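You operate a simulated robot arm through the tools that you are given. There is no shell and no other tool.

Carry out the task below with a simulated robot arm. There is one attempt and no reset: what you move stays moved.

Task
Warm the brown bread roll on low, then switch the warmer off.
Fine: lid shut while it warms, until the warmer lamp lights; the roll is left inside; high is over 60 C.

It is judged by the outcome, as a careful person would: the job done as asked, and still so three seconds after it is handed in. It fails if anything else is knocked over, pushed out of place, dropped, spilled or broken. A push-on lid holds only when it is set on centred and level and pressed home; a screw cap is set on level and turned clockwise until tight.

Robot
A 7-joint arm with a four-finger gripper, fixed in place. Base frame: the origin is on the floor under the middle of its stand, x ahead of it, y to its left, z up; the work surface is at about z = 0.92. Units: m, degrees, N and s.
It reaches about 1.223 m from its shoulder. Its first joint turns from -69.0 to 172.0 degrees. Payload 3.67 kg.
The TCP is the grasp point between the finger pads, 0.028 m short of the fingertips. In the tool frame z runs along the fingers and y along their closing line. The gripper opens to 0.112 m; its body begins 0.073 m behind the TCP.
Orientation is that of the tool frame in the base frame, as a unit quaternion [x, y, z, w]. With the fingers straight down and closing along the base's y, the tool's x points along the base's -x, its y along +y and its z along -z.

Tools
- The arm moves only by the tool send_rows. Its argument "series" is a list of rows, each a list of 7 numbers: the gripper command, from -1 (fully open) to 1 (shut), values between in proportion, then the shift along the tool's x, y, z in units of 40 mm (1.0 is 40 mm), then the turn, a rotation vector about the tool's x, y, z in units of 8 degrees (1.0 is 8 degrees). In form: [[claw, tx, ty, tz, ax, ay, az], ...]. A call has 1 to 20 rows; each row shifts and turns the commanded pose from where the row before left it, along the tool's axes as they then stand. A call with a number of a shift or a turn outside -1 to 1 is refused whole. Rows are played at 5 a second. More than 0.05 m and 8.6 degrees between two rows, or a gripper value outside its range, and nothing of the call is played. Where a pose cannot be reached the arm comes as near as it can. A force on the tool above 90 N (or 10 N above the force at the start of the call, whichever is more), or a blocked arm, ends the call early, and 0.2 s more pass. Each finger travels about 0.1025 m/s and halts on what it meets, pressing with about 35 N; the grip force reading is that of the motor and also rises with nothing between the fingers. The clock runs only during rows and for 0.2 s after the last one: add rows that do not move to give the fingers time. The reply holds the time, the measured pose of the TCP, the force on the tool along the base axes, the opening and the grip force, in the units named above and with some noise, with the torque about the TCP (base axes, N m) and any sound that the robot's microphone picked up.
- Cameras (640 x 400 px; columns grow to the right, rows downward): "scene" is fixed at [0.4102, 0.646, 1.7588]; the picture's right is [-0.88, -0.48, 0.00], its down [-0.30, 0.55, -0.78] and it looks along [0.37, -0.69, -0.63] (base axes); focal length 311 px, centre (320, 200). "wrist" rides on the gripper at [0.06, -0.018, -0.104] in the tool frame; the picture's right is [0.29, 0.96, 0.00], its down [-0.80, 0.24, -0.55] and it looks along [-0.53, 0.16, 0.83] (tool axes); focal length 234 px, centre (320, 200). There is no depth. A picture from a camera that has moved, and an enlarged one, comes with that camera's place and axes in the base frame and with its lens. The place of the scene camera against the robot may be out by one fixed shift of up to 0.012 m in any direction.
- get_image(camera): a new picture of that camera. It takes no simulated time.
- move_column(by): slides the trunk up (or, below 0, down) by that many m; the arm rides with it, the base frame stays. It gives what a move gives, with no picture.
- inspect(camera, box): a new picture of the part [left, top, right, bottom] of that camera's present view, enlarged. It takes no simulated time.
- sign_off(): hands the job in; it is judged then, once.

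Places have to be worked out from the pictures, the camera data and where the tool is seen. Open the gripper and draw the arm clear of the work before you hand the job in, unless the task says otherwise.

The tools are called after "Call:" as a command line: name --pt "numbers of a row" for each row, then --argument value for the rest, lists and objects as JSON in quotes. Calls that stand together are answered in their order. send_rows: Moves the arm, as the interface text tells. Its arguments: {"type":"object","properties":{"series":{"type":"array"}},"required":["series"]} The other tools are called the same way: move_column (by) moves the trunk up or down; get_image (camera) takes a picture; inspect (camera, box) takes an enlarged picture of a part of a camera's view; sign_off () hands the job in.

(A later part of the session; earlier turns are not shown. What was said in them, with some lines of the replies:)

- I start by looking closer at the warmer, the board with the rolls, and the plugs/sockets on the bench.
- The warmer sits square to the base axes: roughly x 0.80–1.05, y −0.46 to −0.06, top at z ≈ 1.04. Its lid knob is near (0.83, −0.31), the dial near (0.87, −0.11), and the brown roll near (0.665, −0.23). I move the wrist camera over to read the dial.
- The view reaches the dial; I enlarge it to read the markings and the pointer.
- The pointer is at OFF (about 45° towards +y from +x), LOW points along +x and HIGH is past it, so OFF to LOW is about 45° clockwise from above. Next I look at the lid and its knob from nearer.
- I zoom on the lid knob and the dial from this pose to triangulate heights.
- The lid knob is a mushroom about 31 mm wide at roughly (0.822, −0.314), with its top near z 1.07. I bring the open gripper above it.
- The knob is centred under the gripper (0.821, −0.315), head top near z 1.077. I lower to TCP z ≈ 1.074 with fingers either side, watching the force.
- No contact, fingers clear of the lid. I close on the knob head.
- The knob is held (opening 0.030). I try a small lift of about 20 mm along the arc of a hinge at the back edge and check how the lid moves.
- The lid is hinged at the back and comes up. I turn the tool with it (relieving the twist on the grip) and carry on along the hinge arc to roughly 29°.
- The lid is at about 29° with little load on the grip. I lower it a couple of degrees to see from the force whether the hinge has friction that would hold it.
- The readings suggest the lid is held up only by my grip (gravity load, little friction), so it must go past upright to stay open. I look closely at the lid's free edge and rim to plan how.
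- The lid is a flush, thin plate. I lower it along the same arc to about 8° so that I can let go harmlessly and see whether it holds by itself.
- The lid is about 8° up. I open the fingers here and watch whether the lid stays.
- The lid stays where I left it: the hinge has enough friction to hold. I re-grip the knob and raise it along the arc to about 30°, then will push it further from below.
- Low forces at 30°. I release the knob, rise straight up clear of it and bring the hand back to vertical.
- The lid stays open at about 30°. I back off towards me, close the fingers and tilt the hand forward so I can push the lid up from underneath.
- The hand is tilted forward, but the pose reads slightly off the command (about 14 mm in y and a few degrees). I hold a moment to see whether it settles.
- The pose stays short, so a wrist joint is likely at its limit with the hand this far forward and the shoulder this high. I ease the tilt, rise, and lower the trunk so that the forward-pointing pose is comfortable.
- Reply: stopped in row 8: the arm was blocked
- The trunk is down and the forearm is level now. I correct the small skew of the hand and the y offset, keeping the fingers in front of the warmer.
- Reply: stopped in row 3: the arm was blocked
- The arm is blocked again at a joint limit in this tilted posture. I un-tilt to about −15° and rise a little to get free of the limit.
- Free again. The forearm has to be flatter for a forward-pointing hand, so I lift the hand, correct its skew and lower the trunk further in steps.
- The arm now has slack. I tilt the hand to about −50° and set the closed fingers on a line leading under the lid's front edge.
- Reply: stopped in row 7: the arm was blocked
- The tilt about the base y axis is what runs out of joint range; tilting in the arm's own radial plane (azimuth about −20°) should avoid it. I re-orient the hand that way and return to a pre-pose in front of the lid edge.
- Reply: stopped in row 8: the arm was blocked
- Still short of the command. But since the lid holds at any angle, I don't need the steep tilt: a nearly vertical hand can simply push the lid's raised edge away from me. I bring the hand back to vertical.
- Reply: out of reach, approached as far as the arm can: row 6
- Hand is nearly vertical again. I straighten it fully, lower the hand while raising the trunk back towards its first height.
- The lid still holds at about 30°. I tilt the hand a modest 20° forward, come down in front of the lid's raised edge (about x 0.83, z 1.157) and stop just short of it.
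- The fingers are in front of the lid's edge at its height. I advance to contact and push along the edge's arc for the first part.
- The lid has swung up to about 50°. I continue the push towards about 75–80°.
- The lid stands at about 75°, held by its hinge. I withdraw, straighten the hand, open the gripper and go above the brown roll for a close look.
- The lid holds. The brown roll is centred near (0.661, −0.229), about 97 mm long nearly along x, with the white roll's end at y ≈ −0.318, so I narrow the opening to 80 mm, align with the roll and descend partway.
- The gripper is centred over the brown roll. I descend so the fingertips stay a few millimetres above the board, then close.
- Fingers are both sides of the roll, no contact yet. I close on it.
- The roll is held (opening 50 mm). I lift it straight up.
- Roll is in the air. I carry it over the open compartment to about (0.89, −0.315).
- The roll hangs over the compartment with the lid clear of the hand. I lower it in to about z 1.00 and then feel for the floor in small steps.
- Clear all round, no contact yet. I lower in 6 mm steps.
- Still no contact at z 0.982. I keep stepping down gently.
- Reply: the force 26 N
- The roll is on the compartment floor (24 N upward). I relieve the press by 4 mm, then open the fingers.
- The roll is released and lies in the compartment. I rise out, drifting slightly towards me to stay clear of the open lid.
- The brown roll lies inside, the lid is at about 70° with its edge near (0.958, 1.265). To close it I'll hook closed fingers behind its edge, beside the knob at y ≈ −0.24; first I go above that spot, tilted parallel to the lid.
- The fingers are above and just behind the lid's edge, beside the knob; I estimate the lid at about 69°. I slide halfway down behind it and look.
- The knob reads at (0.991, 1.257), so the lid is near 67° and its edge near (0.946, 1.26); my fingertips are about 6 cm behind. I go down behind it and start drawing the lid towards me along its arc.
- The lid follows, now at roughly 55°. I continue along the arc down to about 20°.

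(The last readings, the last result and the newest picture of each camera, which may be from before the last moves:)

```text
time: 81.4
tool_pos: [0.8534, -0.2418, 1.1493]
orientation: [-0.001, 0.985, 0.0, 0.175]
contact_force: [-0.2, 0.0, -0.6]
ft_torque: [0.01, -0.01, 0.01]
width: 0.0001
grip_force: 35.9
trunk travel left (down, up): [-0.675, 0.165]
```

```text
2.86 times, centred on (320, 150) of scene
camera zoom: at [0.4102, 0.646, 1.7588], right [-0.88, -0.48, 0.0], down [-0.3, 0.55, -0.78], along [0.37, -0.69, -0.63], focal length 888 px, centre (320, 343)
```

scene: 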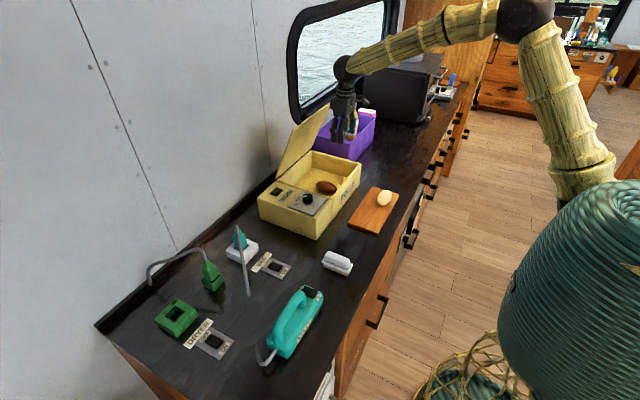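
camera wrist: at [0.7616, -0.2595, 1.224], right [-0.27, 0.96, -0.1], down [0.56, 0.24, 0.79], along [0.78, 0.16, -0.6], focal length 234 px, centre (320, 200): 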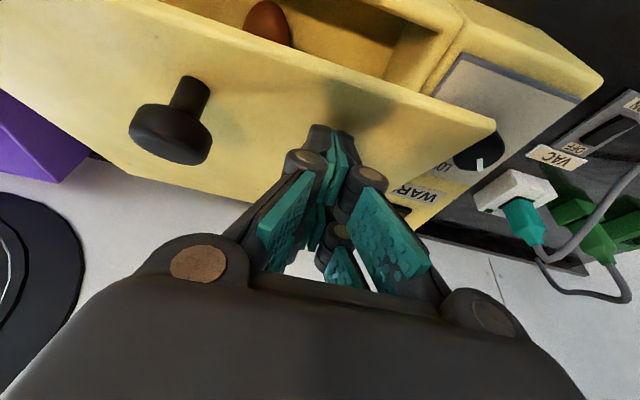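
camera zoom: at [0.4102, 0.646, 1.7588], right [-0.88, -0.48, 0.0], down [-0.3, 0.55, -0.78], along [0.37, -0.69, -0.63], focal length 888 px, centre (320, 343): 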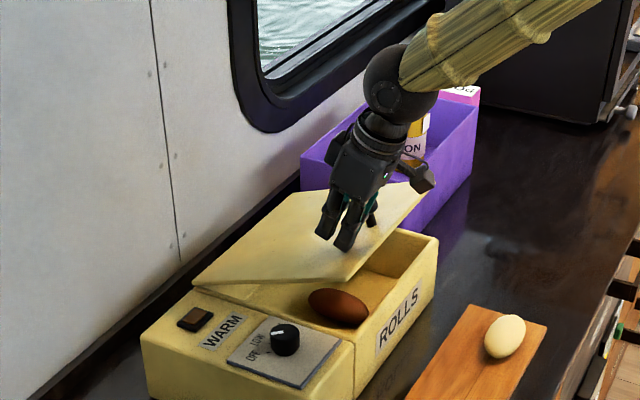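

Lid is at about 25°. I bring it the rest of the way down.

Call:
send_rows --pt "1 0.312 0 0.368 0 0 0" --pt "1 0.312 0 0.368 0 0 0" --pt "1 0.236 0 0.424 0 0 0" --pt "1 0.236 0 0.3 0 0 0" --pt "1 0 0 0 0 0 0"

Call:
get_image --camera "wrist"

Call:
inspect --camera "scene" --box '[240, 80, 400, 220]'

```text
time: 82.6
tool_pos: [0.8329, -0.2411, 1.0778]
orientation: [0.0, 0.985, 0.0, 0.175]
contact_force: [-0.4, 0.0, 1.3]
ft_torque: [-0.03, 0.01, 0.01]
width: 0.0001
grip_force: 35.9
trunk travel left (down, up): [-0.675, 0.165]
```

```text
taken
camera wrist: at [0.7406, -0.2586, 1.1528], right [-0.27, 0.96, -0.1], down [0.56, 0.24, 0.79], along [0.78, 0.16, -0.6], focal length 234 px, centre (320, 200)
```

wrist: 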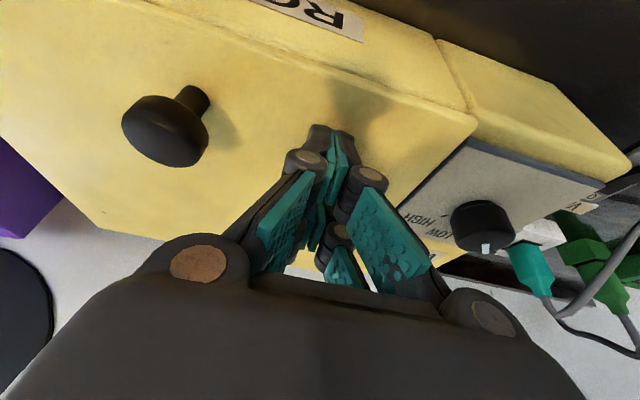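

```text
2.86 times, centred on (320, 150) of scene
camera zoom: at [0.4102, 0.646, 1.7588], right [-0.88, -0.48, 0.0], down [-0.3, 0.55, -0.78], along [0.37, -0.69, -0.63], focal length 888 px, centre (320, 343)
```

zoom: 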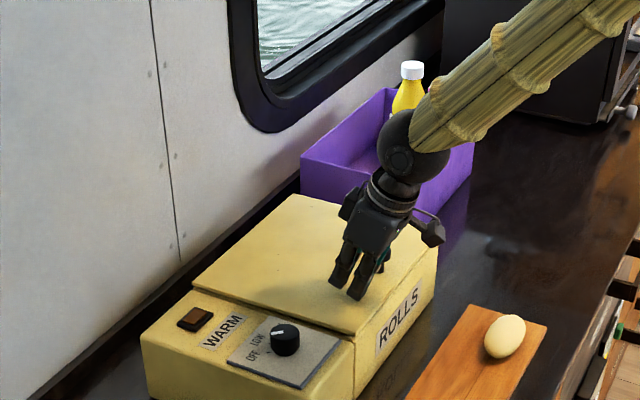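

The lid is almost flush. I press down in small steps until I feel it seat.

Call:
send_rows --pt "1 0.034 0 0.094 0 0 0" --pt "1 0 0 0 0 0 0"

Call:
send_rows --pt "1 0.034 0 0.094 0 0 0" --pt "1 0 0 0 0 0 0"

Call:
inspect --camera "scene" --box '[280, 140, 380, 220]'

```text
time: 83.2
tool_pos: [0.8321, -0.2415, 1.0738]
orientation: [-0.001, 0.985, 0.0, 0.174]
contact_force: [-1.3, -0.3, -0.3]
ft_torque: [-0.02, 0.0, -0.02]
width: 0.0
grip_force: 35.2
trunk travel left (down, up): [-0.675, 0.165]
```

```text
time: 83.8
tool_pos: [0.8333, -0.2411, 1.0715]
orientation: [-0.001, 0.984, -0.001, 0.176]
contact_force: [0.5, 0.1, 11.4]
ft_torque: [-0.02, 0.18, 0.01]
width: 0.0061
grip_force: 35.9
trunk travel left (down, up): [-0.675, 0.165]
```

```text
5.00 times, centred on (330, 180) of scene
camera zoom: at [0.4102, 0.646, 1.7588], right [-0.88, -0.48, 0.0], down [-0.3, 0.55, -0.78], along [0.37, -0.69, -0.63], focal length 1554 px, centre (270, 300)
```

zoom: 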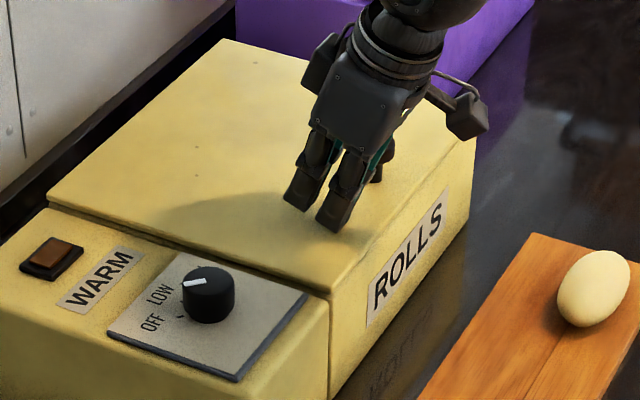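

The lid is seated (firm stop, 11 N). I rise, straighten the hand and go over to the dial for a close look.

Call:
send_rows --pt "1 -0.3 0 -0.8 0 0 0" --pt "1 -0.3 0 -0.8 0 0 0" --pt "1 -0.3 0 -0.8 0 0 0" --pt "1 0 0 0 0 0.833 0" --pt "1 0 0 0 0 0.833 0" --pt "0.5 0 0 0 0 0.833 0" --pt "-0.07 0.3 0.75 0 0 0 0" --pt "-0.07 0.3 0.75 0 0 0 0" --pt "-0.07 0.3 0.75 0 0 0 0" --pt "-0.07 0.3 0.75 0 0 0 0" --pt "-0.07 0 0 0 0 0 0"

Call:
get_image --camera "wrist"

Call:
inspect --camera "scene" --box '[250, 120, 400, 240]'

```text
time: 86.2
tool_pos: [0.7856, -0.1212, 1.1713]
orientation: [0.0, 1.0, -0.001, 0.001]
contact_force: [-0.7, -0.4, -0.9]
ft_torque: [0.01, 0.01, 0.0]
width: 0.0597
grip_force: 0.0
trunk travel left (down, up): [-0.675, 0.165]
```

```text
taken
camera wrist: at [0.7256, -0.1389, 1.2738], right [-0.29, 0.96, 0.0], down [0.8, 0.24, 0.55], along [0.53, 0.16, -0.83], focal length 234 px, centre (320, 200)
```

wrist: 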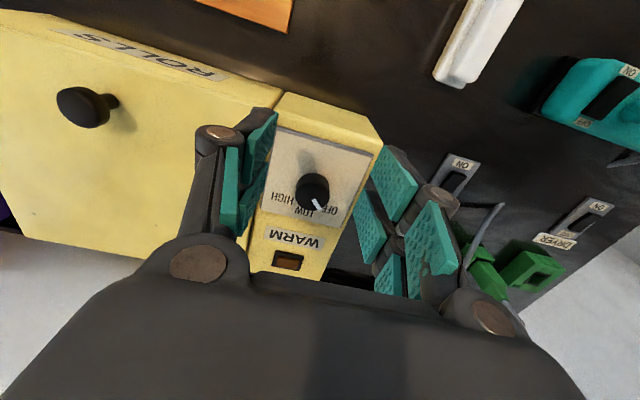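

```text
3.33 times, centred on (325, 180) of scene
camera zoom: at [0.4102, 0.646, 1.7588], right [-0.88, -0.48, 0.0], down [-0.3, 0.55, -0.78], along [0.37, -0.69, -0.63], focal length 1036 px, centre (303, 267)
```

zoom: 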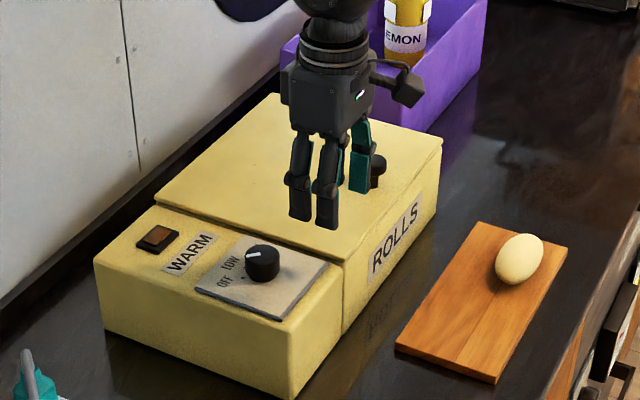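

I enlarge the dial from here to get its centre and the pointer.

Call:
inspect --camera "wrist" --box '[260, 140, 370, 240]'

Call:
inspect --camera "scene" --box '[280, 175, 340, 220]'

```text
4.00 times, centred on (315, 190) of wrist
camera zoom: at [0.7256, -0.1389, 1.2738], right [-0.29, 0.96, 0.0], down [0.8, 0.24, 0.55], along [0.53, 0.16, -0.83], focal length 937 px, centre (340, 240)
```

zoom: 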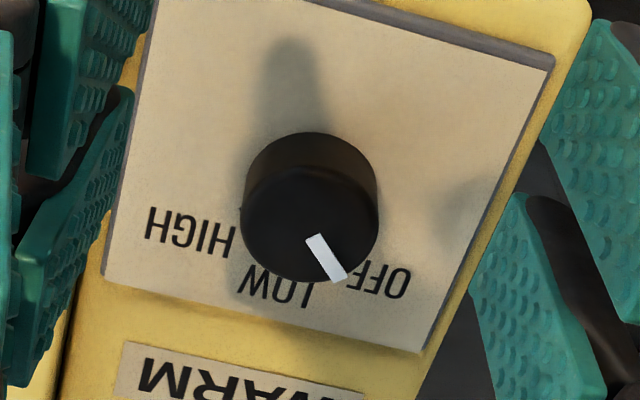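

```text
8.89 times, centred on (310, 198) of scene
camera zoom: at [0.4102, 0.646, 1.7588], right [-0.88, -0.48, 0.0], down [-0.3, 0.55, -0.78], along [0.37, -0.69, -0.63], focal length 2762 px, centre (409, 222)
```

zoom: 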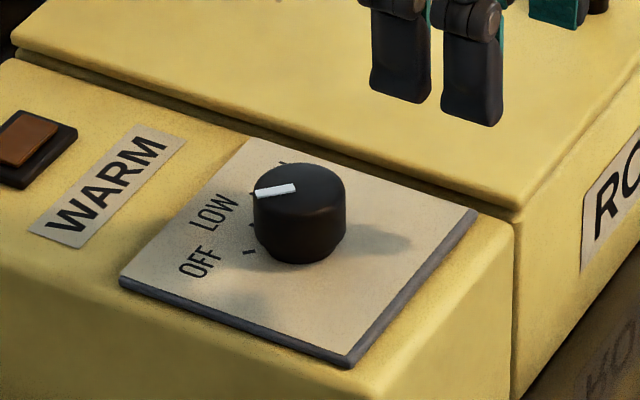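

The pointer reads about 42° (at OFF), LOW lies at 0° (+x), HIGH at about −50°. The dial centre is near (0.862, −0.107), top about z 1.055. I go above it with the hand pre-turned 24° counter-clockwise so the turn to LOW is centred in the wrist's range.

Call:
send_rows --pt "-0.07 -0.637 0.118 0.417 0 0 0" --pt "-0.07 -0.637 0.118 0.417 0 0 0" --pt "-0.07 -0.637 0.118 0.417 0 0 0" --pt "-0.07 0 0 0 0 0 -1" --pt "-0.07 0 0 0 0 0 -1" --pt "-0.07 0 0 0 0 0 -1" --pt "-0.07 0 0 0 0 0 0"

Call:
get_image --camera "wrist"

Call:
inspect --camera "scene" --box '[250, 130, 370, 230]'

```text
time: 87.8
tool_pos: [0.8635, -0.1056, 1.1225]
orientation: [-0.21, 0.978, -0.001, 0.001]
contact_force: [0.4, 1.0, 0.2]
ft_torque: [-0.01, -0.02, -0.01]
width: 0.0603
grip_force: 0.1
trunk travel left (down, up): [-0.675, 0.165]
```

```text
taken
camera wrist: at [0.8158, -0.1463, 1.225], right [-0.65, 0.76, 0.0], down [0.63, 0.55, 0.55], along [0.42, 0.36, -0.83], focal length 234 px, centre (320, 200)
```

wrist: 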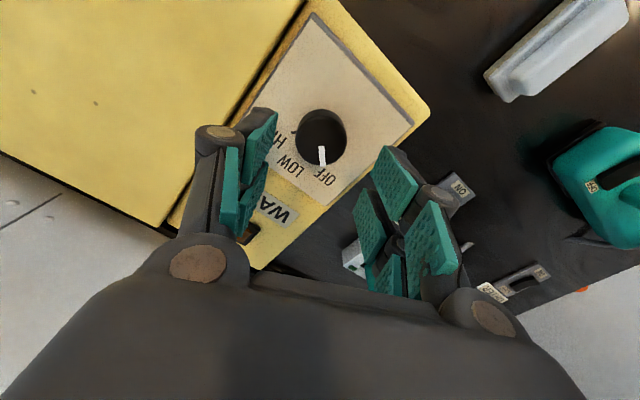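

```text
4.00 times, centred on (310, 180) of scene
camera zoom: at [0.4102, 0.646, 1.7588], right [-0.88, -0.48, 0.0], down [-0.3, 0.55, -0.78], along [0.37, -0.69, -0.63], focal length 1243 px, centre (360, 280)
```

zoom: 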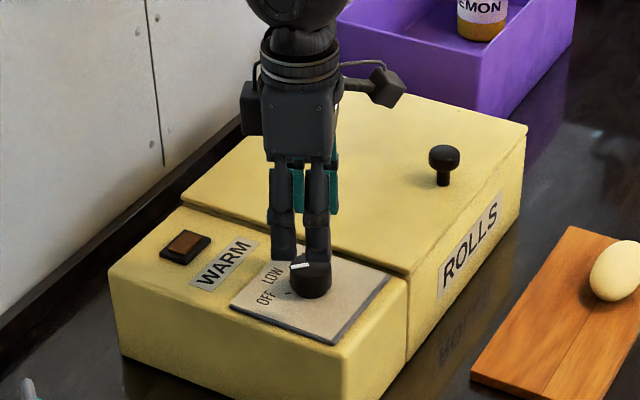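

I zoom on the dial between the fingers to refine its centre before descending.

Call:
inspect --camera "wrist" --box '[270, 90, 380, 200]'

```text
3.64 times, centred on (325, 145) of wrist
camera zoom: at [0.8158, -0.1463, 1.225], right [-0.65, 0.76, 0.0], down [0.63, 0.55, 0.55], along [0.42, 0.36, -0.83], focal length 852 px, centre (302, 400)
```

zoom: 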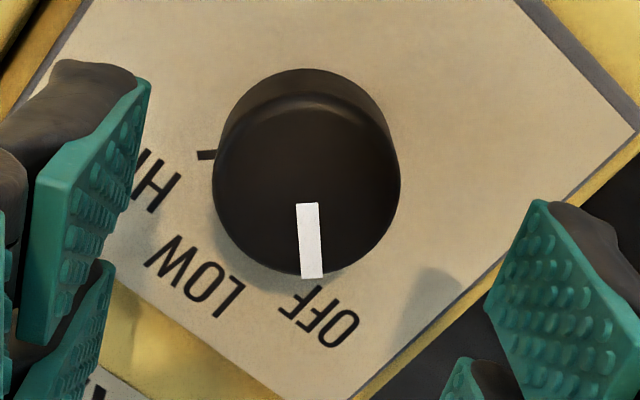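

Dial centre refined to (0.861, −0.107), pointer at 44°. I descend around it, keeping the fingertips just above the lid's level.

Call:
send_rows --pt "-0.07 0.068 0 0.5 0 0 0" --pt "-0.07 0 0 0.5 0 0 0" --pt "-0.07 0 0 0.34 0 0 0" --pt "-0.07 0 0 0 0 0 0"

Call:
inspect --camera "scene" --box '[260, 140, 360, 220]'

Call:
get_image --camera "wrist"

```text
time: 88.8
tool_pos: [0.8596, -0.1086, 1.0686]
orientation: [-0.209, 0.978, -0.001, 0.002]
contact_force: [-0.4, 1.0, -0.1]
ft_torque: [0.02, 0.01, -0.02]
width: 0.0601
grip_force: 0.0
trunk travel left (down, up): [-0.675, 0.165]
```

```text
5.00 times, centred on (310, 180) of scene
camera zoom: at [0.4102, 0.646, 1.7588], right [-0.88, -0.48, 0.0], down [-0.3, 0.55, -0.78], along [0.37, -0.69, -0.63], focal length 1554 px, centre (370, 300)
```

zoom: 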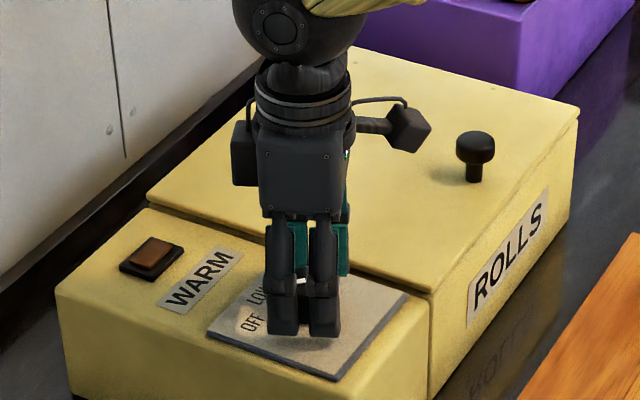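

```text
taken
camera wrist: at [0.8126, -0.1486, 1.1711], right [-0.65, 0.76, 0.0], down [0.63, 0.54, 0.56], along [0.42, 0.36, -0.83], focal length 234 px, centre (320, 200)
```

wrist: 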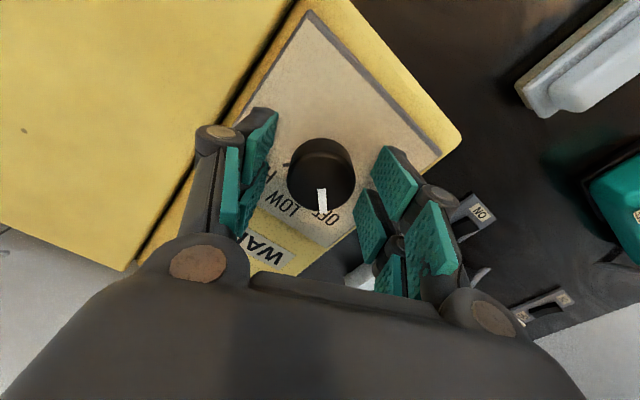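

Centred around the dial with no contact. I close on it gently.

Call:
send_rows --pt "0.2 0 0 0 0 0 0" --pt "1 0 0 0 0 0 0" --pt "1 0 0 0 0 0 0" --pt "1 0 0 0 0 0 0"

Call:
get_image --camera "wrist"

```text
time: 89.8
tool_pos: [0.8603, -0.1071, 1.0686]
orientation: [-0.209, 0.978, 0.001, 0.001]
contact_force: [-2.6, 4.1, -2.7]
ft_torque: [0.4, -0.26, -0.01]
width: 0.0359
grip_force: 44.6
trunk travel left (down, up): [-0.675, 0.165]
```

```text
taken
camera wrist: at [0.8126, -0.1478, 1.171], right [-0.65, 0.76, 0.0], down [0.63, 0.54, 0.55], along [0.42, 0.36, -0.83], focal length 234 px, centre (320, 200)
```

wrist: 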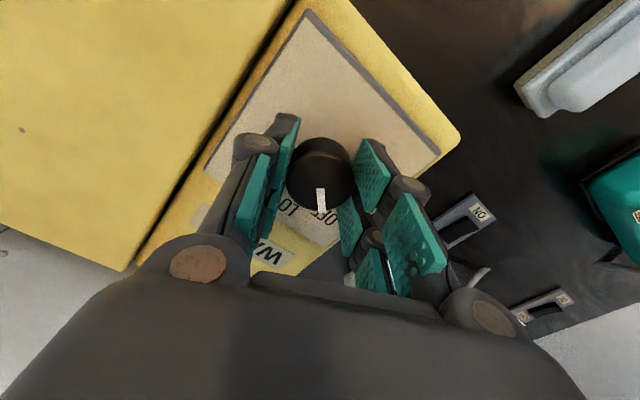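

Dial gripped (36 mm). I turn 45° clockwise (seen from above) towards LOW.

Call:
send_rows --pt "1 0 0 0 0 0 0.7" --pt "1 0 0 0 0 0 0.7" --pt "1 0 0 0 0 0 0.7" --pt "1 0 0 0 0 0 0.7" --pt "1 0 0 0 0 0 0.7" --pt "1 0 0 0 0 0 0.7" --pt "1 0 0 0 0 0 0.7" --pt "1 0 0 0 0 0 0.72" --pt "1 0 0 0 0 0 0"

Call:
inspect --camera "wrist" --box '[240, 90, 400, 260]'

Call:
inspect --camera "scene" --box '[260, 140, 360, 220]'

```text
time: 91.8
tool_pos: [0.8592, -0.1075, 1.0687]
orientation: [0.182, 0.983, 0.0, 0.0]
contact_force: [-13.9, 6.0, -16.7]
ft_torque: [0.28, 1.0, 0.01]
width: 0.0358
grip_force: 45.5
trunk travel left (down, up): [-0.675, 0.165]
```

```text
2.35 times, centred on (320, 175) of wrist
camera zoom: at [0.7978, -0.1022, 1.1712], right [0.07, 1.0, 0.0], down [0.83, -0.06, 0.55], along [0.55, -0.04, -0.83], focal length 551 px, centre (320, 259)
```

zoom: 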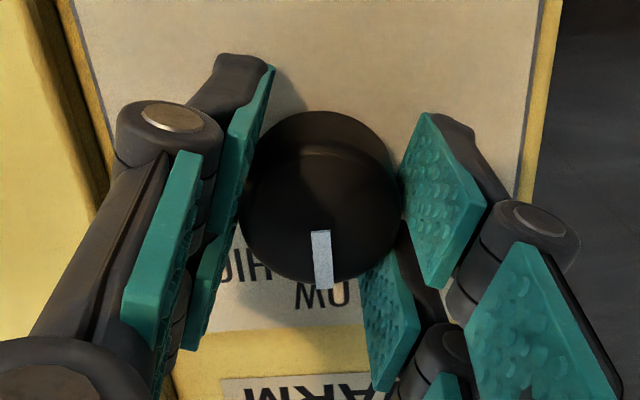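

```text
5.00 times, centred on (310, 180) of scene
camera zoom: at [0.4102, 0.646, 1.7588], right [-0.88, -0.48, 0.0], down [-0.3, 0.55, -0.78], along [0.37, -0.69, -0.63], focal length 1554 px, centre (370, 300)
```

zoom: 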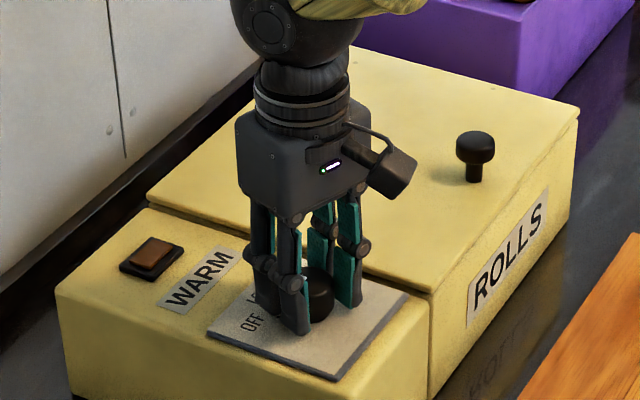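

Pointer turned with the hand and now points along +x, at LOW. I let go and rise to check the setting and the lamp.

Call:
send_rows --pt "0.2 0 0 0 0 0 0" --pt "-0.07 0 0 0 0 0 0" --pt "-0.07 0 0 0 0 0 0" --pt "-0.07 0 0 -0.7 0 0 0" --pt "-0.07 0 0 -0.7 0 0 0" --pt "-0.07 0 0 0 0 0 0"

Call:
get_image --camera "wrist"

Call:
inspect --camera "wrist" --box '[250, 70, 390, 250]'

Call:
inspect --camera "scene" --box '[250, 170, 350, 240]'

```text
time: 93.2
tool_pos: [0.8582, -0.1074, 1.124]
orientation: [0.181, 0.983, 0.0, 0.0]
contact_force: [-0.3, -0.2, 0.8]
ft_torque: [0.0, 0.02, 0.0]
width: 0.0602
grip_force: 0.1
trunk travel left (down, up): [-0.675, 0.165]
```

```text
taken
camera wrist: at [0.7965, -0.1029, 1.2271], right [0.07, 1.0, 0.0], down [0.83, -0.06, 0.55], along [0.55, -0.04, -0.83], focal length 234 px, centre (320, 200)
```

wrist: 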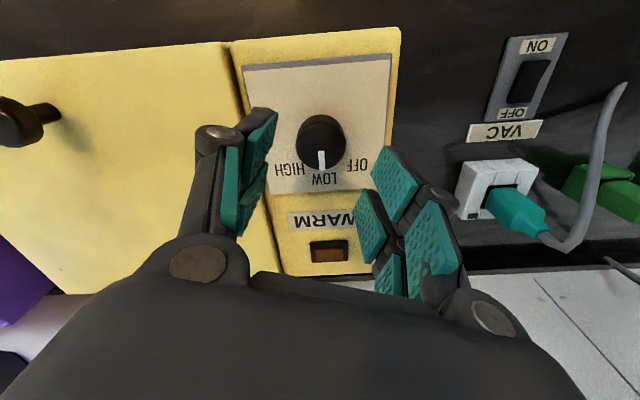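

```text
2.22 times, centred on (320, 160) of wrist
camera zoom: at [0.7965, -0.1029, 1.2271], right [0.07, 1.0, 0.0], down [0.83, -0.06, 0.55], along [0.55, -0.04, -0.83], focal length 520 px, centre (320, 289)
```

zoom: 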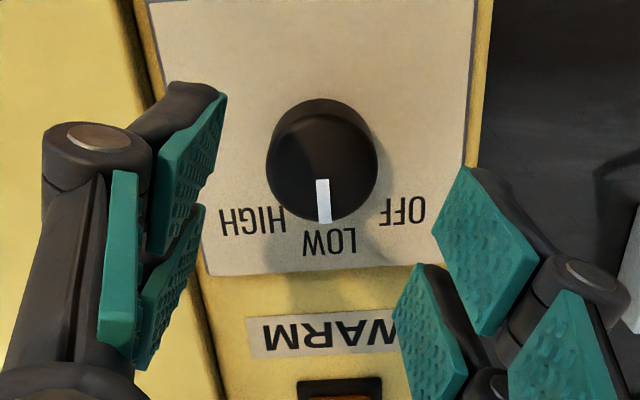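

```text
5.71 times, centred on (300, 205) of scene
camera zoom: at [0.4102, 0.646, 1.7588], right [-0.88, -0.48, 0.0], down [-0.3, 0.55, -0.78], along [0.37, -0.69, -0.63], focal length 1776 px, centre (434, 171)
```

zoom: 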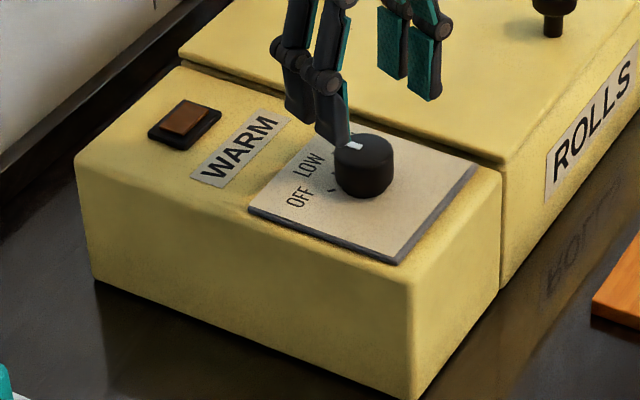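

The pointer is squarely on LOW; the lamp is still dark. I wait, watching the lamp.

Call:
send_rows --pt "-0.07 0 0 0 0 0 0" --pt "-0.07 0 0 0 0 0 0" --pt "-0.07 0 0 0 0 0 0" --pt "-0.07 0 0 0 0 0 0" --pt "-0.07 0 0 0 0 0 0" --pt "-0.07 0 0 0 0 0 0" --pt "-0.07 0 0 0 0 0 0" --pt "-0.07 0 0 0 0 0 0" --pt "-0.07 0 0 0 0 0 0" --pt "-0.07 0 0 0 0 0 0" --pt "-0.07 0 0 0 0 0 0" --pt "-0.07 0 0 0 0 0 0" --pt "-0.07 0 0 0 0 0 0" --pt "-0.07 0 0 0 0 0 0" --pt "-0.07 0 0 0 0 0 0"

Call:
inspect --camera "wrist" --box '[250, 90, 410, 280]'

Call:
inspect --camera "scene" --box '[250, 170, 350, 240]'

```text
time: 96.4
tool_pos: [0.8586, -0.1087, 1.1249]
orientation: [0.181, 0.983, 0.0, 0.001]
contact_force: [0.0, 0.0, -0.7]
ft_torque: [-0.02, 0.03, -0.02]
width: 0.0601
grip_force: 0.0
trunk travel left (down, up): [-0.675, 0.165]
```

```text
2.11 times, centred on (330, 185) of wrist
camera zoom: at [0.796, -0.1029, 1.2273], right [0.07, 1.0, 0.0], down [0.83, -0.06, 0.56], along [0.55, -0.04, -0.83], focal length 493 px, centre (299, 232)
```

zoom: 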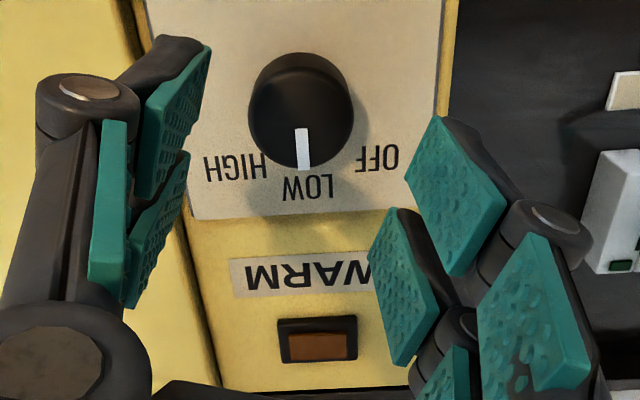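

```text
5.71 times, centred on (300, 205) of scene
camera zoom: at [0.4102, 0.646, 1.7588], right [-0.88, -0.48, 0.0], down [-0.3, 0.55, -0.78], along [0.37, -0.69, -0.63], focal length 1776 px, centre (434, 171)
```

zoom: 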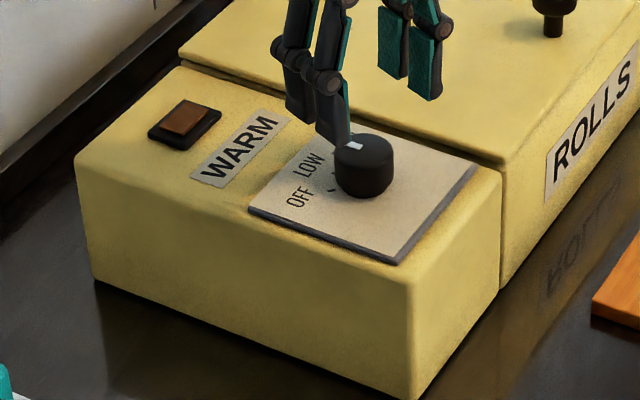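

Not lit yet after about 4 s on LOW. I keep waiting in short spells and checking.

Call:
send_rows --pt "-0.07 0 0 0 0 0 0" --pt "-0.07 0 0 0 0 0 0" --pt "-0.07 0 0 0 0 0 0" --pt "-0.07 0 0 0 0 0 0" --pt "-0.07 0 0 0 0 0 0" --pt "-0.07 0 0 0 0 0 0" --pt "-0.07 0 0 0 0 0 0" --pt "-0.07 0 0 0 0 0 0" --pt "-0.07 0 0 0 0 0 0" --pt "-0.07 0 0 0 0 0 0" --pt "-0.07 0 0 0 0 0 0" --pt "-0.07 0 0 0 0 0 0" --pt "-0.07 0 0 0 0 0 0" --pt "-0.07 0 0 0 0 0 0" --pt "-0.07 0 0 0 0 0 0" --pt "-0.07 0 0 0 0 0 0" --pt "-0.07 0 0 0 0 0 0" --pt "-0.07 0 0 0 0 0 0" --pt "-0.07 0 0 0 0 0 0" --pt "-0.07 0 0 0 0 0 0"

Call:
inspect --camera "wrist" --box '[250, 90, 410, 280]'

Call:
inspect --camera "scene" --box '[250, 130, 380, 240]'

```text
time: 100.6
tool_pos: [0.8592, -0.107, 1.1255]
orientation: [0.181, 0.983, 0.0, 0.001]
contact_force: [-1.2, -0.3, 0.9]
ft_torque: [-0.04, 0.0, 0.01]
width: 0.0597
grip_force: 0.0
trunk travel left (down, up): [-0.675, 0.165]
```

```text
2.11 times, centred on (330, 185) of wrist
camera zoom: at [0.796, -0.1029, 1.2273], right [0.07, 1.0, 0.0], down [0.83, -0.06, 0.56], along [0.55, -0.04, -0.83], focal length 493 px, centre (299, 232)
```

zoom: 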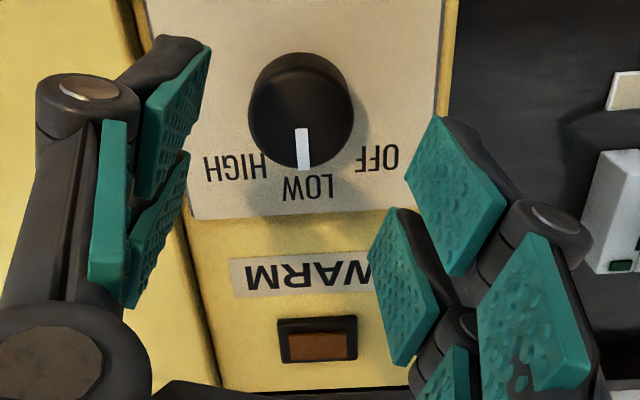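

```text
3.64 times, centred on (315, 185) of scene
camera zoom: at [0.4102, 0.646, 1.7588], right [-0.88, -0.48, 0.0], down [-0.3, 0.55, -0.78], along [0.37, -0.69, -0.63], focal length 1130 px, centre (338, 254)
```

zoom: 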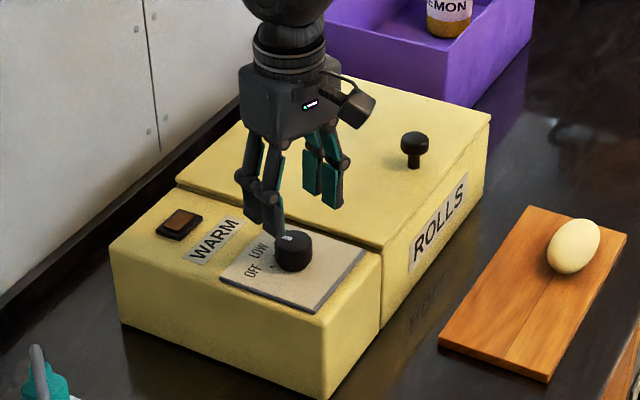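

The lid is flush and the dial is on LOW; the lamp is still dark at about 9 s. I keep waiting.

Call:
send_rows --pt "-0.07 0 0 0 0 0 0" --pt "-0.07 0 0 0 0 0 0" --pt "-0.07 0 0 0 0 0 0" --pt "-0.07 0 0 0 0 0 0" --pt "-0.07 0 0 0 0 0 0" --pt "-0.07 0 0 0 0 0 0" --pt "-0.07 0 0 0 0 0 0" --pt "-0.07 0 0 0 0 0 0" --pt "-0.07 0 0 0 0 0 0" --pt "-0.07 0 0 0 0 0 0" --pt "-0.07 0 0 0 0 0 0" --pt "-0.07 0 0 0 0 0 0" --pt "-0.07 0 0 0 0 0 0" --pt "-0.07 0 0 0 0 0 0" --pt "-0.07 0 0 0 0 0 0" --pt "-0.07 0 0 0 0 0 0" --pt "-0.07 0 0 0 0 0 0" --pt "-0.07 0 0 0 0 0 0" --pt "-0.07 0 0 0 0 0 0" --pt "-0.07 0 0 0 0 0 0"

Call:
inspect --camera "wrist" --box '[250, 90, 410, 280]'

```text
time: 104.8
tool_pos: [0.8587, -0.1078, 1.1239]
orientation: [0.182, 0.983, 0.0, 0.001]
contact_force: [1.0, 0.4, 0.2]
ft_torque: [0.01, -0.01, -0.02]
width: 0.0598
grip_force: 0.1
trunk travel left (down, up): [-0.675, 0.165]
```

```text
2.11 times, centred on (330, 185) of wrist
camera zoom: at [0.796, -0.1029, 1.2273], right [0.07, 1.0, 0.0], down [0.83, -0.06, 0.56], along [0.55, -0.04, -0.83], focal length 493 px, centre (299, 232)
```

zoom: 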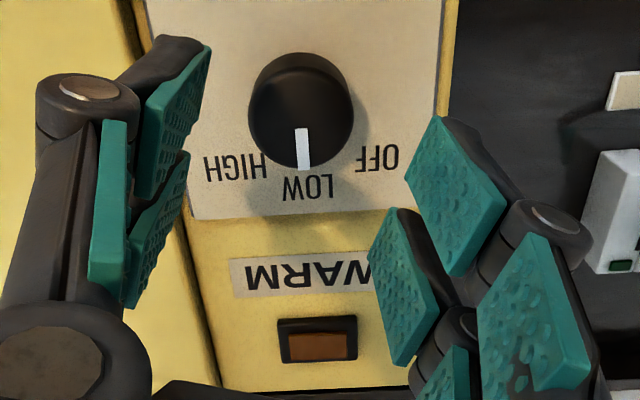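

Still dark at about 13 s. I wait on.

Call:
send_rows --pt "-0.07 0 0 0 0 0 0" --pt "-0.07 0 0 0 0 0 0" --pt "-0.07 0 0 0 0 0 0" --pt "-0.07 0 0 0 0 0 0" --pt "-0.07 0 0 0 0 0 0" --pt "-0.07 0 0 0 0 0 0" --pt "-0.07 0 0 0 0 0 0" --pt "-0.07 0 0 0 0 0 0" --pt "-0.07 0 0 0 0 0 0" --pt "-0.07 0 0 0 0 0 0" --pt "-0.07 0 0 0 0 0 0" --pt "-0.07 0 0 0 0 0 0" --pt "-0.07 0 0 0 0 0 0" --pt "-0.07 0 0 0 0 0 0" --pt "-0.07 0 0 0 0 0 0" --pt "-0.07 0 0 0 0 0 0" --pt "-0.07 0 0 0 0 0 0" --pt "-0.07 0 0 0 0 0 0" --pt "-0.07 0 0 0 0 0 0" --pt "-0.07 0 0 0 0 0 0"

Call:
inspect --camera "wrist" --box '[250, 90, 410, 280]'

Call:
get_image --camera "scene"

```text
time: 109.0
tool_pos: [0.8593, -0.1069, 1.1258]
orientation: [0.181, 0.983, 0.001, 0.001]
contact_force: [-0.6, 0.6, -0.2]
ft_torque: [0.01, 0.0, 0.01]
width: 0.06
grip_force: 0.1
trunk travel left (down, up): [-0.675, 0.165]
```

```text
2.11 times, centred on (330, 185) of wrist
camera zoom: at [0.796, -0.1029, 1.2273], right [0.07, 1.0, 0.0], down [0.83, -0.06, 0.56], along [0.55, -0.04, -0.83], focal length 493 px, centre (299, 232)
```

zoom: 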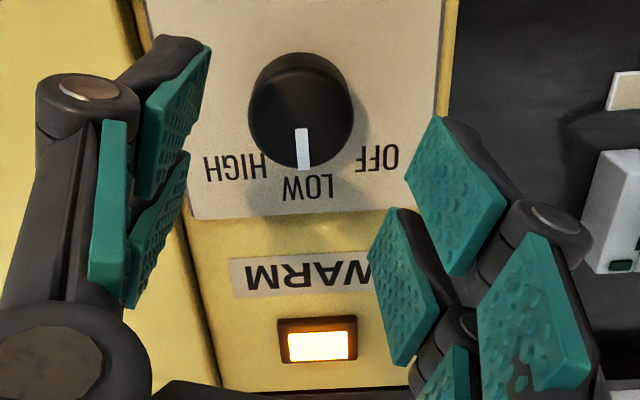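

```text
taken
```

scene: 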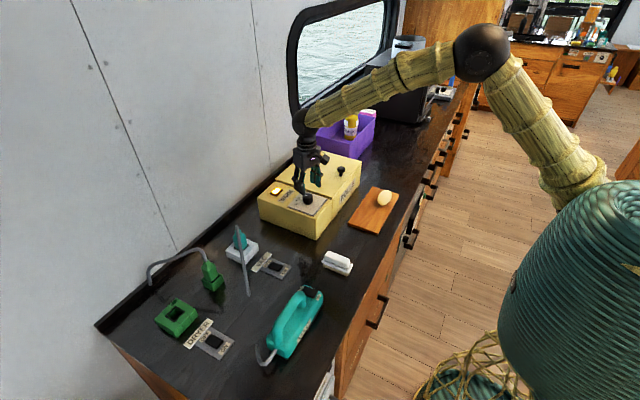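

The lamp is lit. I go straight back down, grip the dial and turn it 45° counter-clockwise to OFF.

Call:
send_rows --pt "-0.07 0 0 0.5 0 0 0" --pt "-0.07 0 0 0.5 0 0 0" --pt "-0.07 0 0 0.4 0 0 0" --pt "0.2 0 0 0 0 0 0" --pt "1 0 0 0 0 0 0" --pt "1 0 0 0 0 0 0" --pt "1 0 0 0 0 0 0" --pt "1 0 0 0 0 0 -0.7" --pt "1 0 0 0 0 0 -0.7" --pt "1 0 0 0 0 0 -0.7" --pt "1 0 0 0 0 0 -0.7" --pt "1 0 0 0 0 0 -0.7" --pt "1 0 0 0 0 0 -0.7" --pt "1 0 0 0 0 0 -0.7" --pt "1 0 0 0 0 0 -0.72" --pt "1 0 0 0 0 0 0"

Call:
inspect --camera "wrist" --box '[240, 90, 400, 260]'

```text
time: 112.4
tool_pos: [0.859, -0.1076, 1.0689]
orientation: [-0.208, 0.978, 0.0, -0.001]
contact_force: [-15.6, 3.5, -16.0]
ft_torque: [-0.04, 0.63, -0.12]
width: 0.0359
grip_force: 45.0
trunk travel left (down, up): [-0.675, 0.165]
```

```text
2.35 times, centred on (320, 175) of wrist
camera zoom: at [0.8125, -0.148, 1.1711], right [-0.65, 0.76, 0.0], down [0.63, 0.54, 0.55], along [0.42, 0.36, -0.83], focal length 551 px, centre (320, 259)
```

zoom: 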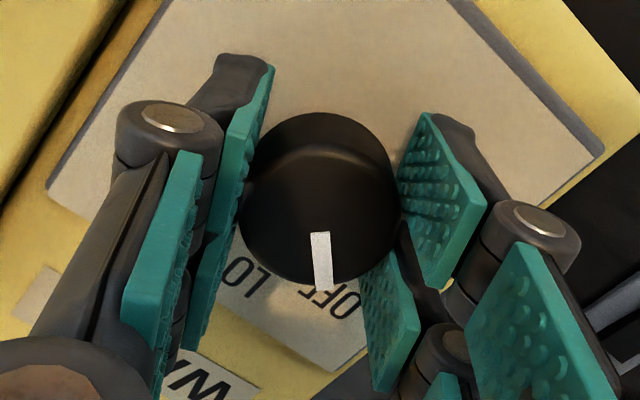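

The pointer has come back to OFF in the hand's view. I let go and rise to check the dial and lamp.

Call:
send_rows --pt "0.2 0 0 0 0 0 0" --pt "-0.07 0 0 0 0 0 0" --pt "-0.07 0 0 0 0 0 0" --pt "-0.07 0 0 -0.7 0 0 0" --pt "-0.07 0 0 -0.7 0 0 0" --pt "-0.07 0 0 0 0 0 0"

Call:
inspect --camera "wrist" --box '[270, 90, 380, 200]'

Call:
inspect --camera "scene" --box '[250, 130, 380, 240]'

```text
time: 113.8
tool_pos: [0.8594, -0.1089, 1.127]
orientation: [-0.209, 0.978, 0.0, 0.001]
contact_force: [-0.1, 0.4, 0.4]
ft_torque: [0.01, 0.03, 0.01]
width: 0.0597
grip_force: 0.1
trunk travel left (down, up): [-0.675, 0.165]
```

```text
3.64 times, centred on (325, 145) of wrist
camera zoom: at [0.813, -0.1488, 1.2281], right [-0.65, 0.76, 0.0], down [0.63, 0.54, 0.55], along [0.42, 0.36, -0.83], focal length 852 px, centre (302, 400)
```

zoom: 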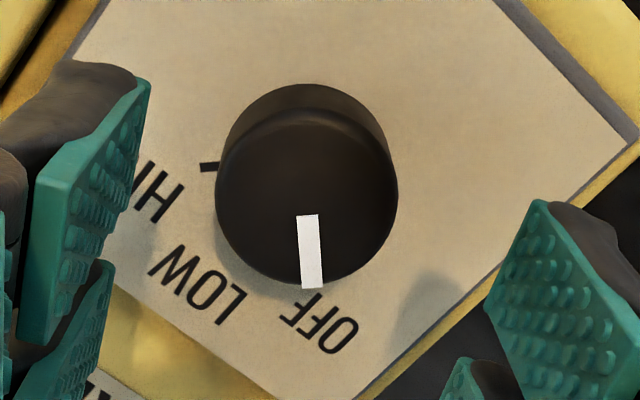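

```text
3.64 times, centred on (315, 185) of scene
camera zoom: at [0.4102, 0.646, 1.7588], right [-0.88, -0.48, 0.0], down [-0.3, 0.55, -0.78], along [0.37, -0.69, -0.63], focal length 1130 px, centre (338, 254)
```

zoom: 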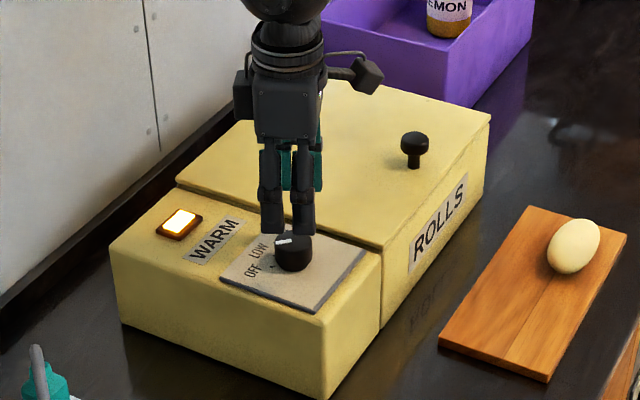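

The pointer matches its first OFF position exactly; the lamp still glows, as a "warm" light would for a while. I rise, square the hand, open the gripper and draw the arm clear, then look again.

Call:
send_rows --pt "-0.07 0 0 -0.8 0 0 0" --pt "-0.07 0 0 -0.8 0 0 0" --pt "-0.07 0 0 -0.8 0 0 0" --pt "-0.5 0 0 -0.8 0 0 1" --pt "-1 0 0 -0.8 0 0 1" --pt "-1 0 0 -0.8 0 0 1" --pt "-1 0.8 0 0 0 0 0" --pt "-1 0.8 0 0 0 0 0" --pt "-1 0.8 0 0 0 0 0" --pt "-1 0.8 0 0 0 0 0" --pt "-1 0.8 0 0 0 0 0" --pt "-1 0 0 0 0 0 0"

Call:
get_image --camera "scene"

Call:
get_image --camera "wrist"

Call:
inspect --camera "scene" --box '[250, 130, 380, 240]'

```text
time: 116.4
tool_pos: [0.7014, -0.1054, 1.3183]
orientation: [-0.001, 1.0, 0.0, 0.0]
contact_force: [0.3, -0.1, -1.1]
ft_torque: [0.0, 0.04, 0.01]
width: 0.1119
grip_force: 0.0
trunk travel left (down, up): [-0.675, 0.165]
```

```text
taken
```

scene: 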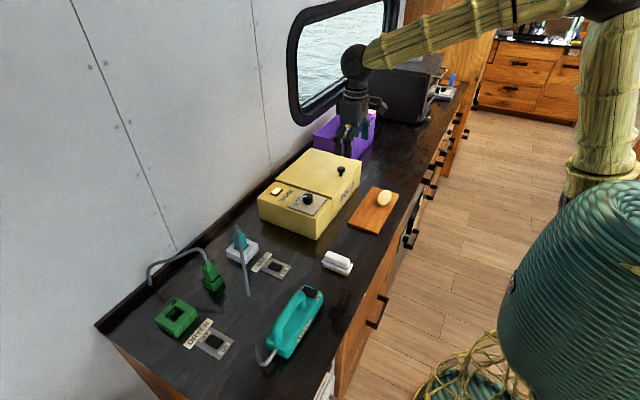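

```text
taken
camera wrist: at [0.6423, -0.123, 1.4201], right [-0.29, 0.96, 0.0], down [0.8, 0.24, 0.55], along [0.53, 0.16, -0.83], focal length 234 px, centre (320, 200)
```

wrist: 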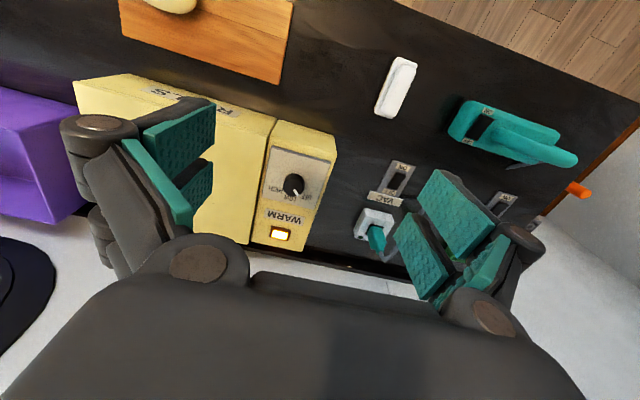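

```text
3.64 times, centred on (315, 185) of scene
camera zoom: at [0.4102, 0.646, 1.7588], right [-0.88, -0.48, 0.0], down [-0.3, 0.55, -0.78], along [0.37, -0.69, -0.63], focal length 1130 px, centre (338, 254)
```

zoom: 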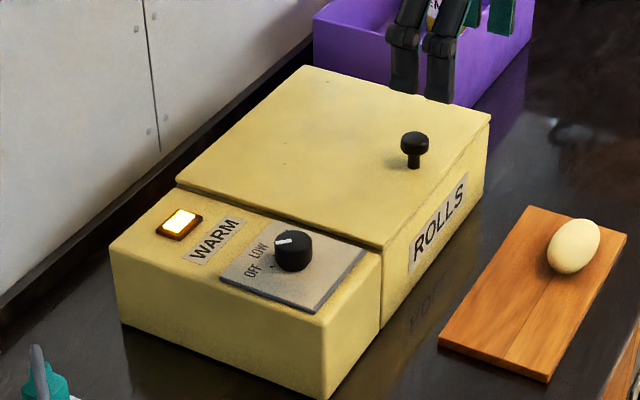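

Everything is in place and the arm is clear. I wait a few seconds to see how the lamp behaves with the dial at OFF, and zoom on the dial.

Call:
send_rows --pt "-1 0 0 0 0 0 0" --pt "-1 0 0 0 0 0 0" --pt "-1 0 0 0 0 0 0" --pt "-1 0 0 0 0 0 0" --pt "-1 0 0 0 0 0 0" --pt "-1 0 0 0 0 0 0" --pt "-1 0 0 0 0 0 0" --pt "-1 0 0 0 0 0 0" --pt "-1 0 0 0 0 0 0" --pt "-1 0 0 0 0 0 0" --pt "-1 0 0 0 0 0 0" --pt "-1 0 0 0 0 0 0" --pt "-1 0 0 0 0 0 0" --pt "-1 0 0 0 0 0 0" --pt "-1 0 0 0 0 0 0" --pt "-1 0 0 0 0 0 0" --pt "-1 0 0 0 0 0 0" --pt "-1 0 0 0 0 0 0" --pt "-1 0 0 0 0 0 0" --pt "-1 0 0 0 0 0 0"

Call:
inspect --camera "wrist" --box '[240, 120, 350, 260]'

Call:
inspect --camera "scene" --box '[255, 170, 345, 240]'

```text
time: 120.6
tool_pos: [0.7014, -0.1052, 1.3195]
orientation: [-0.001, 1.0, 0.001, 0.001]
contact_force: [0.1, -0.8, -0.8]
ft_torque: [0.01, 0.0, 0.03]
width: 0.1117
grip_force: 0.1
trunk travel left (down, up): [-0.675, 0.165]
```

```text
2.86 times, centred on (295, 190) of wrist
camera zoom: at [0.6408, -0.1229, 1.4213], right [-0.29, 0.96, 0.0], down [0.8, 0.24, 0.56], along [0.53, 0.16, -0.83], focal length 669 px, centre (391, 229)
```

zoom: 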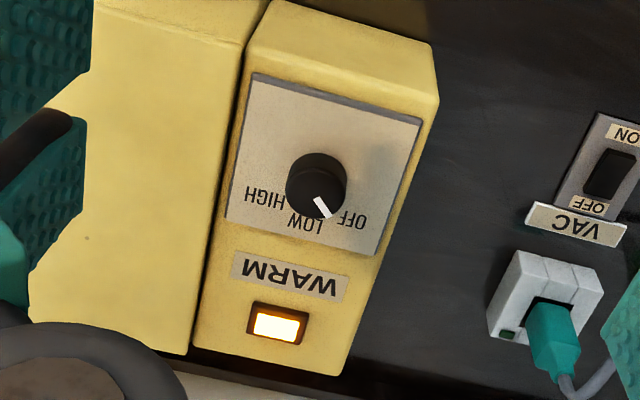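

```text
5.71 times, centred on (300, 205) of scene
camera zoom: at [0.4102, 0.646, 1.7588], right [-0.88, -0.48, 0.0], down [-0.3, 0.55, -0.78], along [0.37, -0.69, -0.63], focal length 1776 px, centre (434, 171)
```

zoom: 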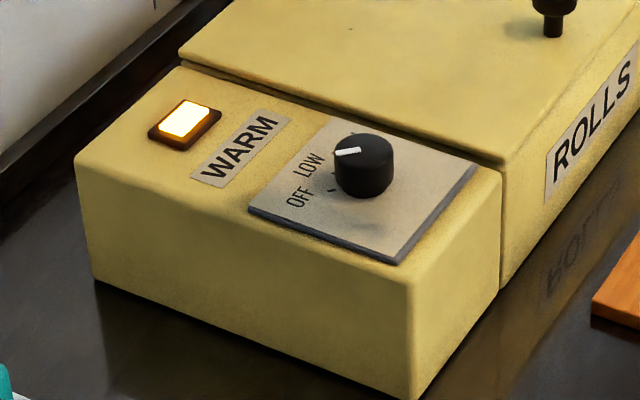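

The dial looks identical to its initial OFF picture. I wait a little longer to see whether the lamp fades, as confirmation that the heat is off.

Call:
send_rows --pt "-1 0 0 0 0 0 0" --pt "-1 0 0 0 0 0 0" --pt "-1 0 0 0 0 0 0" --pt "-1 0 0 0 0 0 0" --pt "-1 0 0 0 0 0 0" --pt "-1 0 0 0 0 0 0" --pt "-1 0 0 0 0 0 0" --pt "-1 0 0 0 0 0 0" --pt "-1 0 0 0 0 0 0" --pt "-1 0 0 0 0 0 0" --pt "-1 0 0 0 0 0 0" --pt "-1 0 0 0 0 0 0" --pt "-1 0 0 0 0 0 0" --pt "-1 0 0 0 0 0 0" --pt "-1 0 0 0 0 0 0" --pt "-1 0 0 0 0 0 0" --pt "-1 0 0 0 0 0 0" --pt "-1 0 0 0 0 0 0" --pt "-1 0 0 0 0 0 0" --pt "-1 0 0 0 0 0 0"

Call:
send_rows --pt "-1 0 0 0 0 0 0" --pt "-1 0 0 0 0 0 0" --pt "-1 0 0 0 0 0 0" --pt "-1 0 0 0 0 0 0" --pt "-1 0 0 0 0 0 0" --pt "-1 0 0 0 0 0 0" --pt "-1 0 0 0 0 0 0" --pt "-1 0 0 0 0 0 0" --pt "-1 0 0 0 0 0 0" --pt "-1 0 0 0 0 0 0" --pt "-1 0 0 0 0 0 0" --pt "-1 0 0 0 0 0 0" --pt "-1 0 0 0 0 0 0" --pt "-1 0 0 0 0 0 0" --pt "-1 0 0 0 0 0 0" --pt "-1 0 0 0 0 0 0" --pt "-1 0 0 0 0 0 0" --pt "-1 0 0 0 0 0 0" --pt "-1 0 0 0 0 0 0" --pt "-1 0 0 0 0 0 0"

Call:
inspect --camera "scene" --box '[255, 170, 345, 240]'

Call:
inspect --camera "scene" --box '[130, 130, 420, 370]'

```text
time: 124.8
tool_pos: [0.6998, -0.1048, 1.3198]
orientation: [-0.001, 1.0, 0.0, 0.001]
contact_force: [-0.1, 0.0, 0.6]
ft_torque: [0.03, -0.03, -0.04]
width: 0.112
grip_force: 0.0
trunk travel left (down, up): [-0.675, 0.165]
```

```text
time: 129.0
tool_pos: [0.7015, -0.1057, 1.3187]
orientation: [0.0, 1.0, 0.0, 0.001]
contact_force: [0.5, -0.3, 0.6]
ft_torque: [-0.02, 0.04, -0.01]
width: 0.1122
grip_force: 0.1
trunk travel left (down, up): [-0.675, 0.165]
```

```text
5.71 times, centred on (300, 205) of scene
camera zoom: at [0.4102, 0.646, 1.7588], right [-0.88, -0.48, 0.0], down [-0.3, 0.55, -0.78], along [0.37, -0.69, -0.63], focal length 1776 px, centre (434, 171)
```

zoom: 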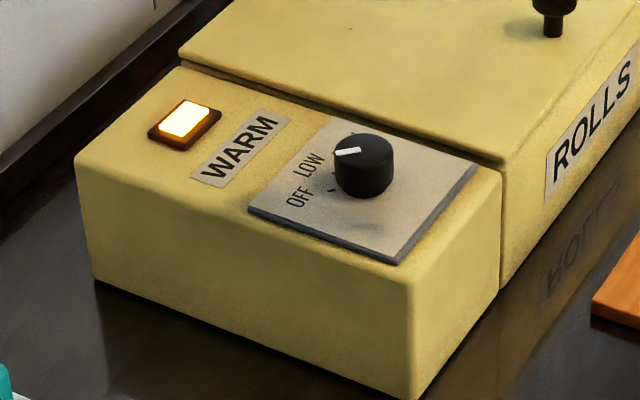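

```text
1.67 times, centred on (275, 250) of scene
camera zoom: at [0.4102, 0.646, 1.7588], right [-0.88, -0.48, 0.0], down [-0.3, 0.55, -0.78], along [0.37, -0.69, -0.63], focal length 518 px, centre (395, 117)
```

zoom: 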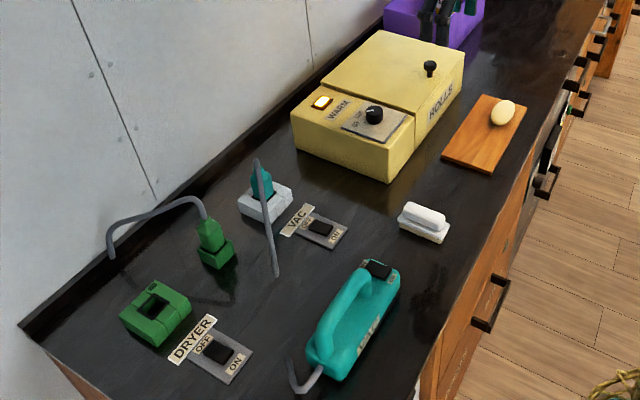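

The dial points exactly at OFF, as at the start. The lid is flush with the brown roll inside, and nothing else on the bench has moved. The lamp is still lit about 16 s after switching off; I take that as a "warm" light that stays on while the compartment is warm. The gripper is open and the arm clear, so I hand the job in.

Call:
sign_off

```text
The job is handed in.
```

The brown roll was warmed on LOW with the lid shut until the WARM lamp lit, about 15–17 seconds. I then turned the dial back to OFF. The roll is still inside with the lid shut, and I saw nothing else on the bench out of place.

The lamp was still lit about 16 seconds after I turned the dial off. The pointer matches its starting OFF position in the camera views, so I took the lamp to be showing leftover heat. I did not wait to see it go out.

The gripper is open and the arm is clear of the work.
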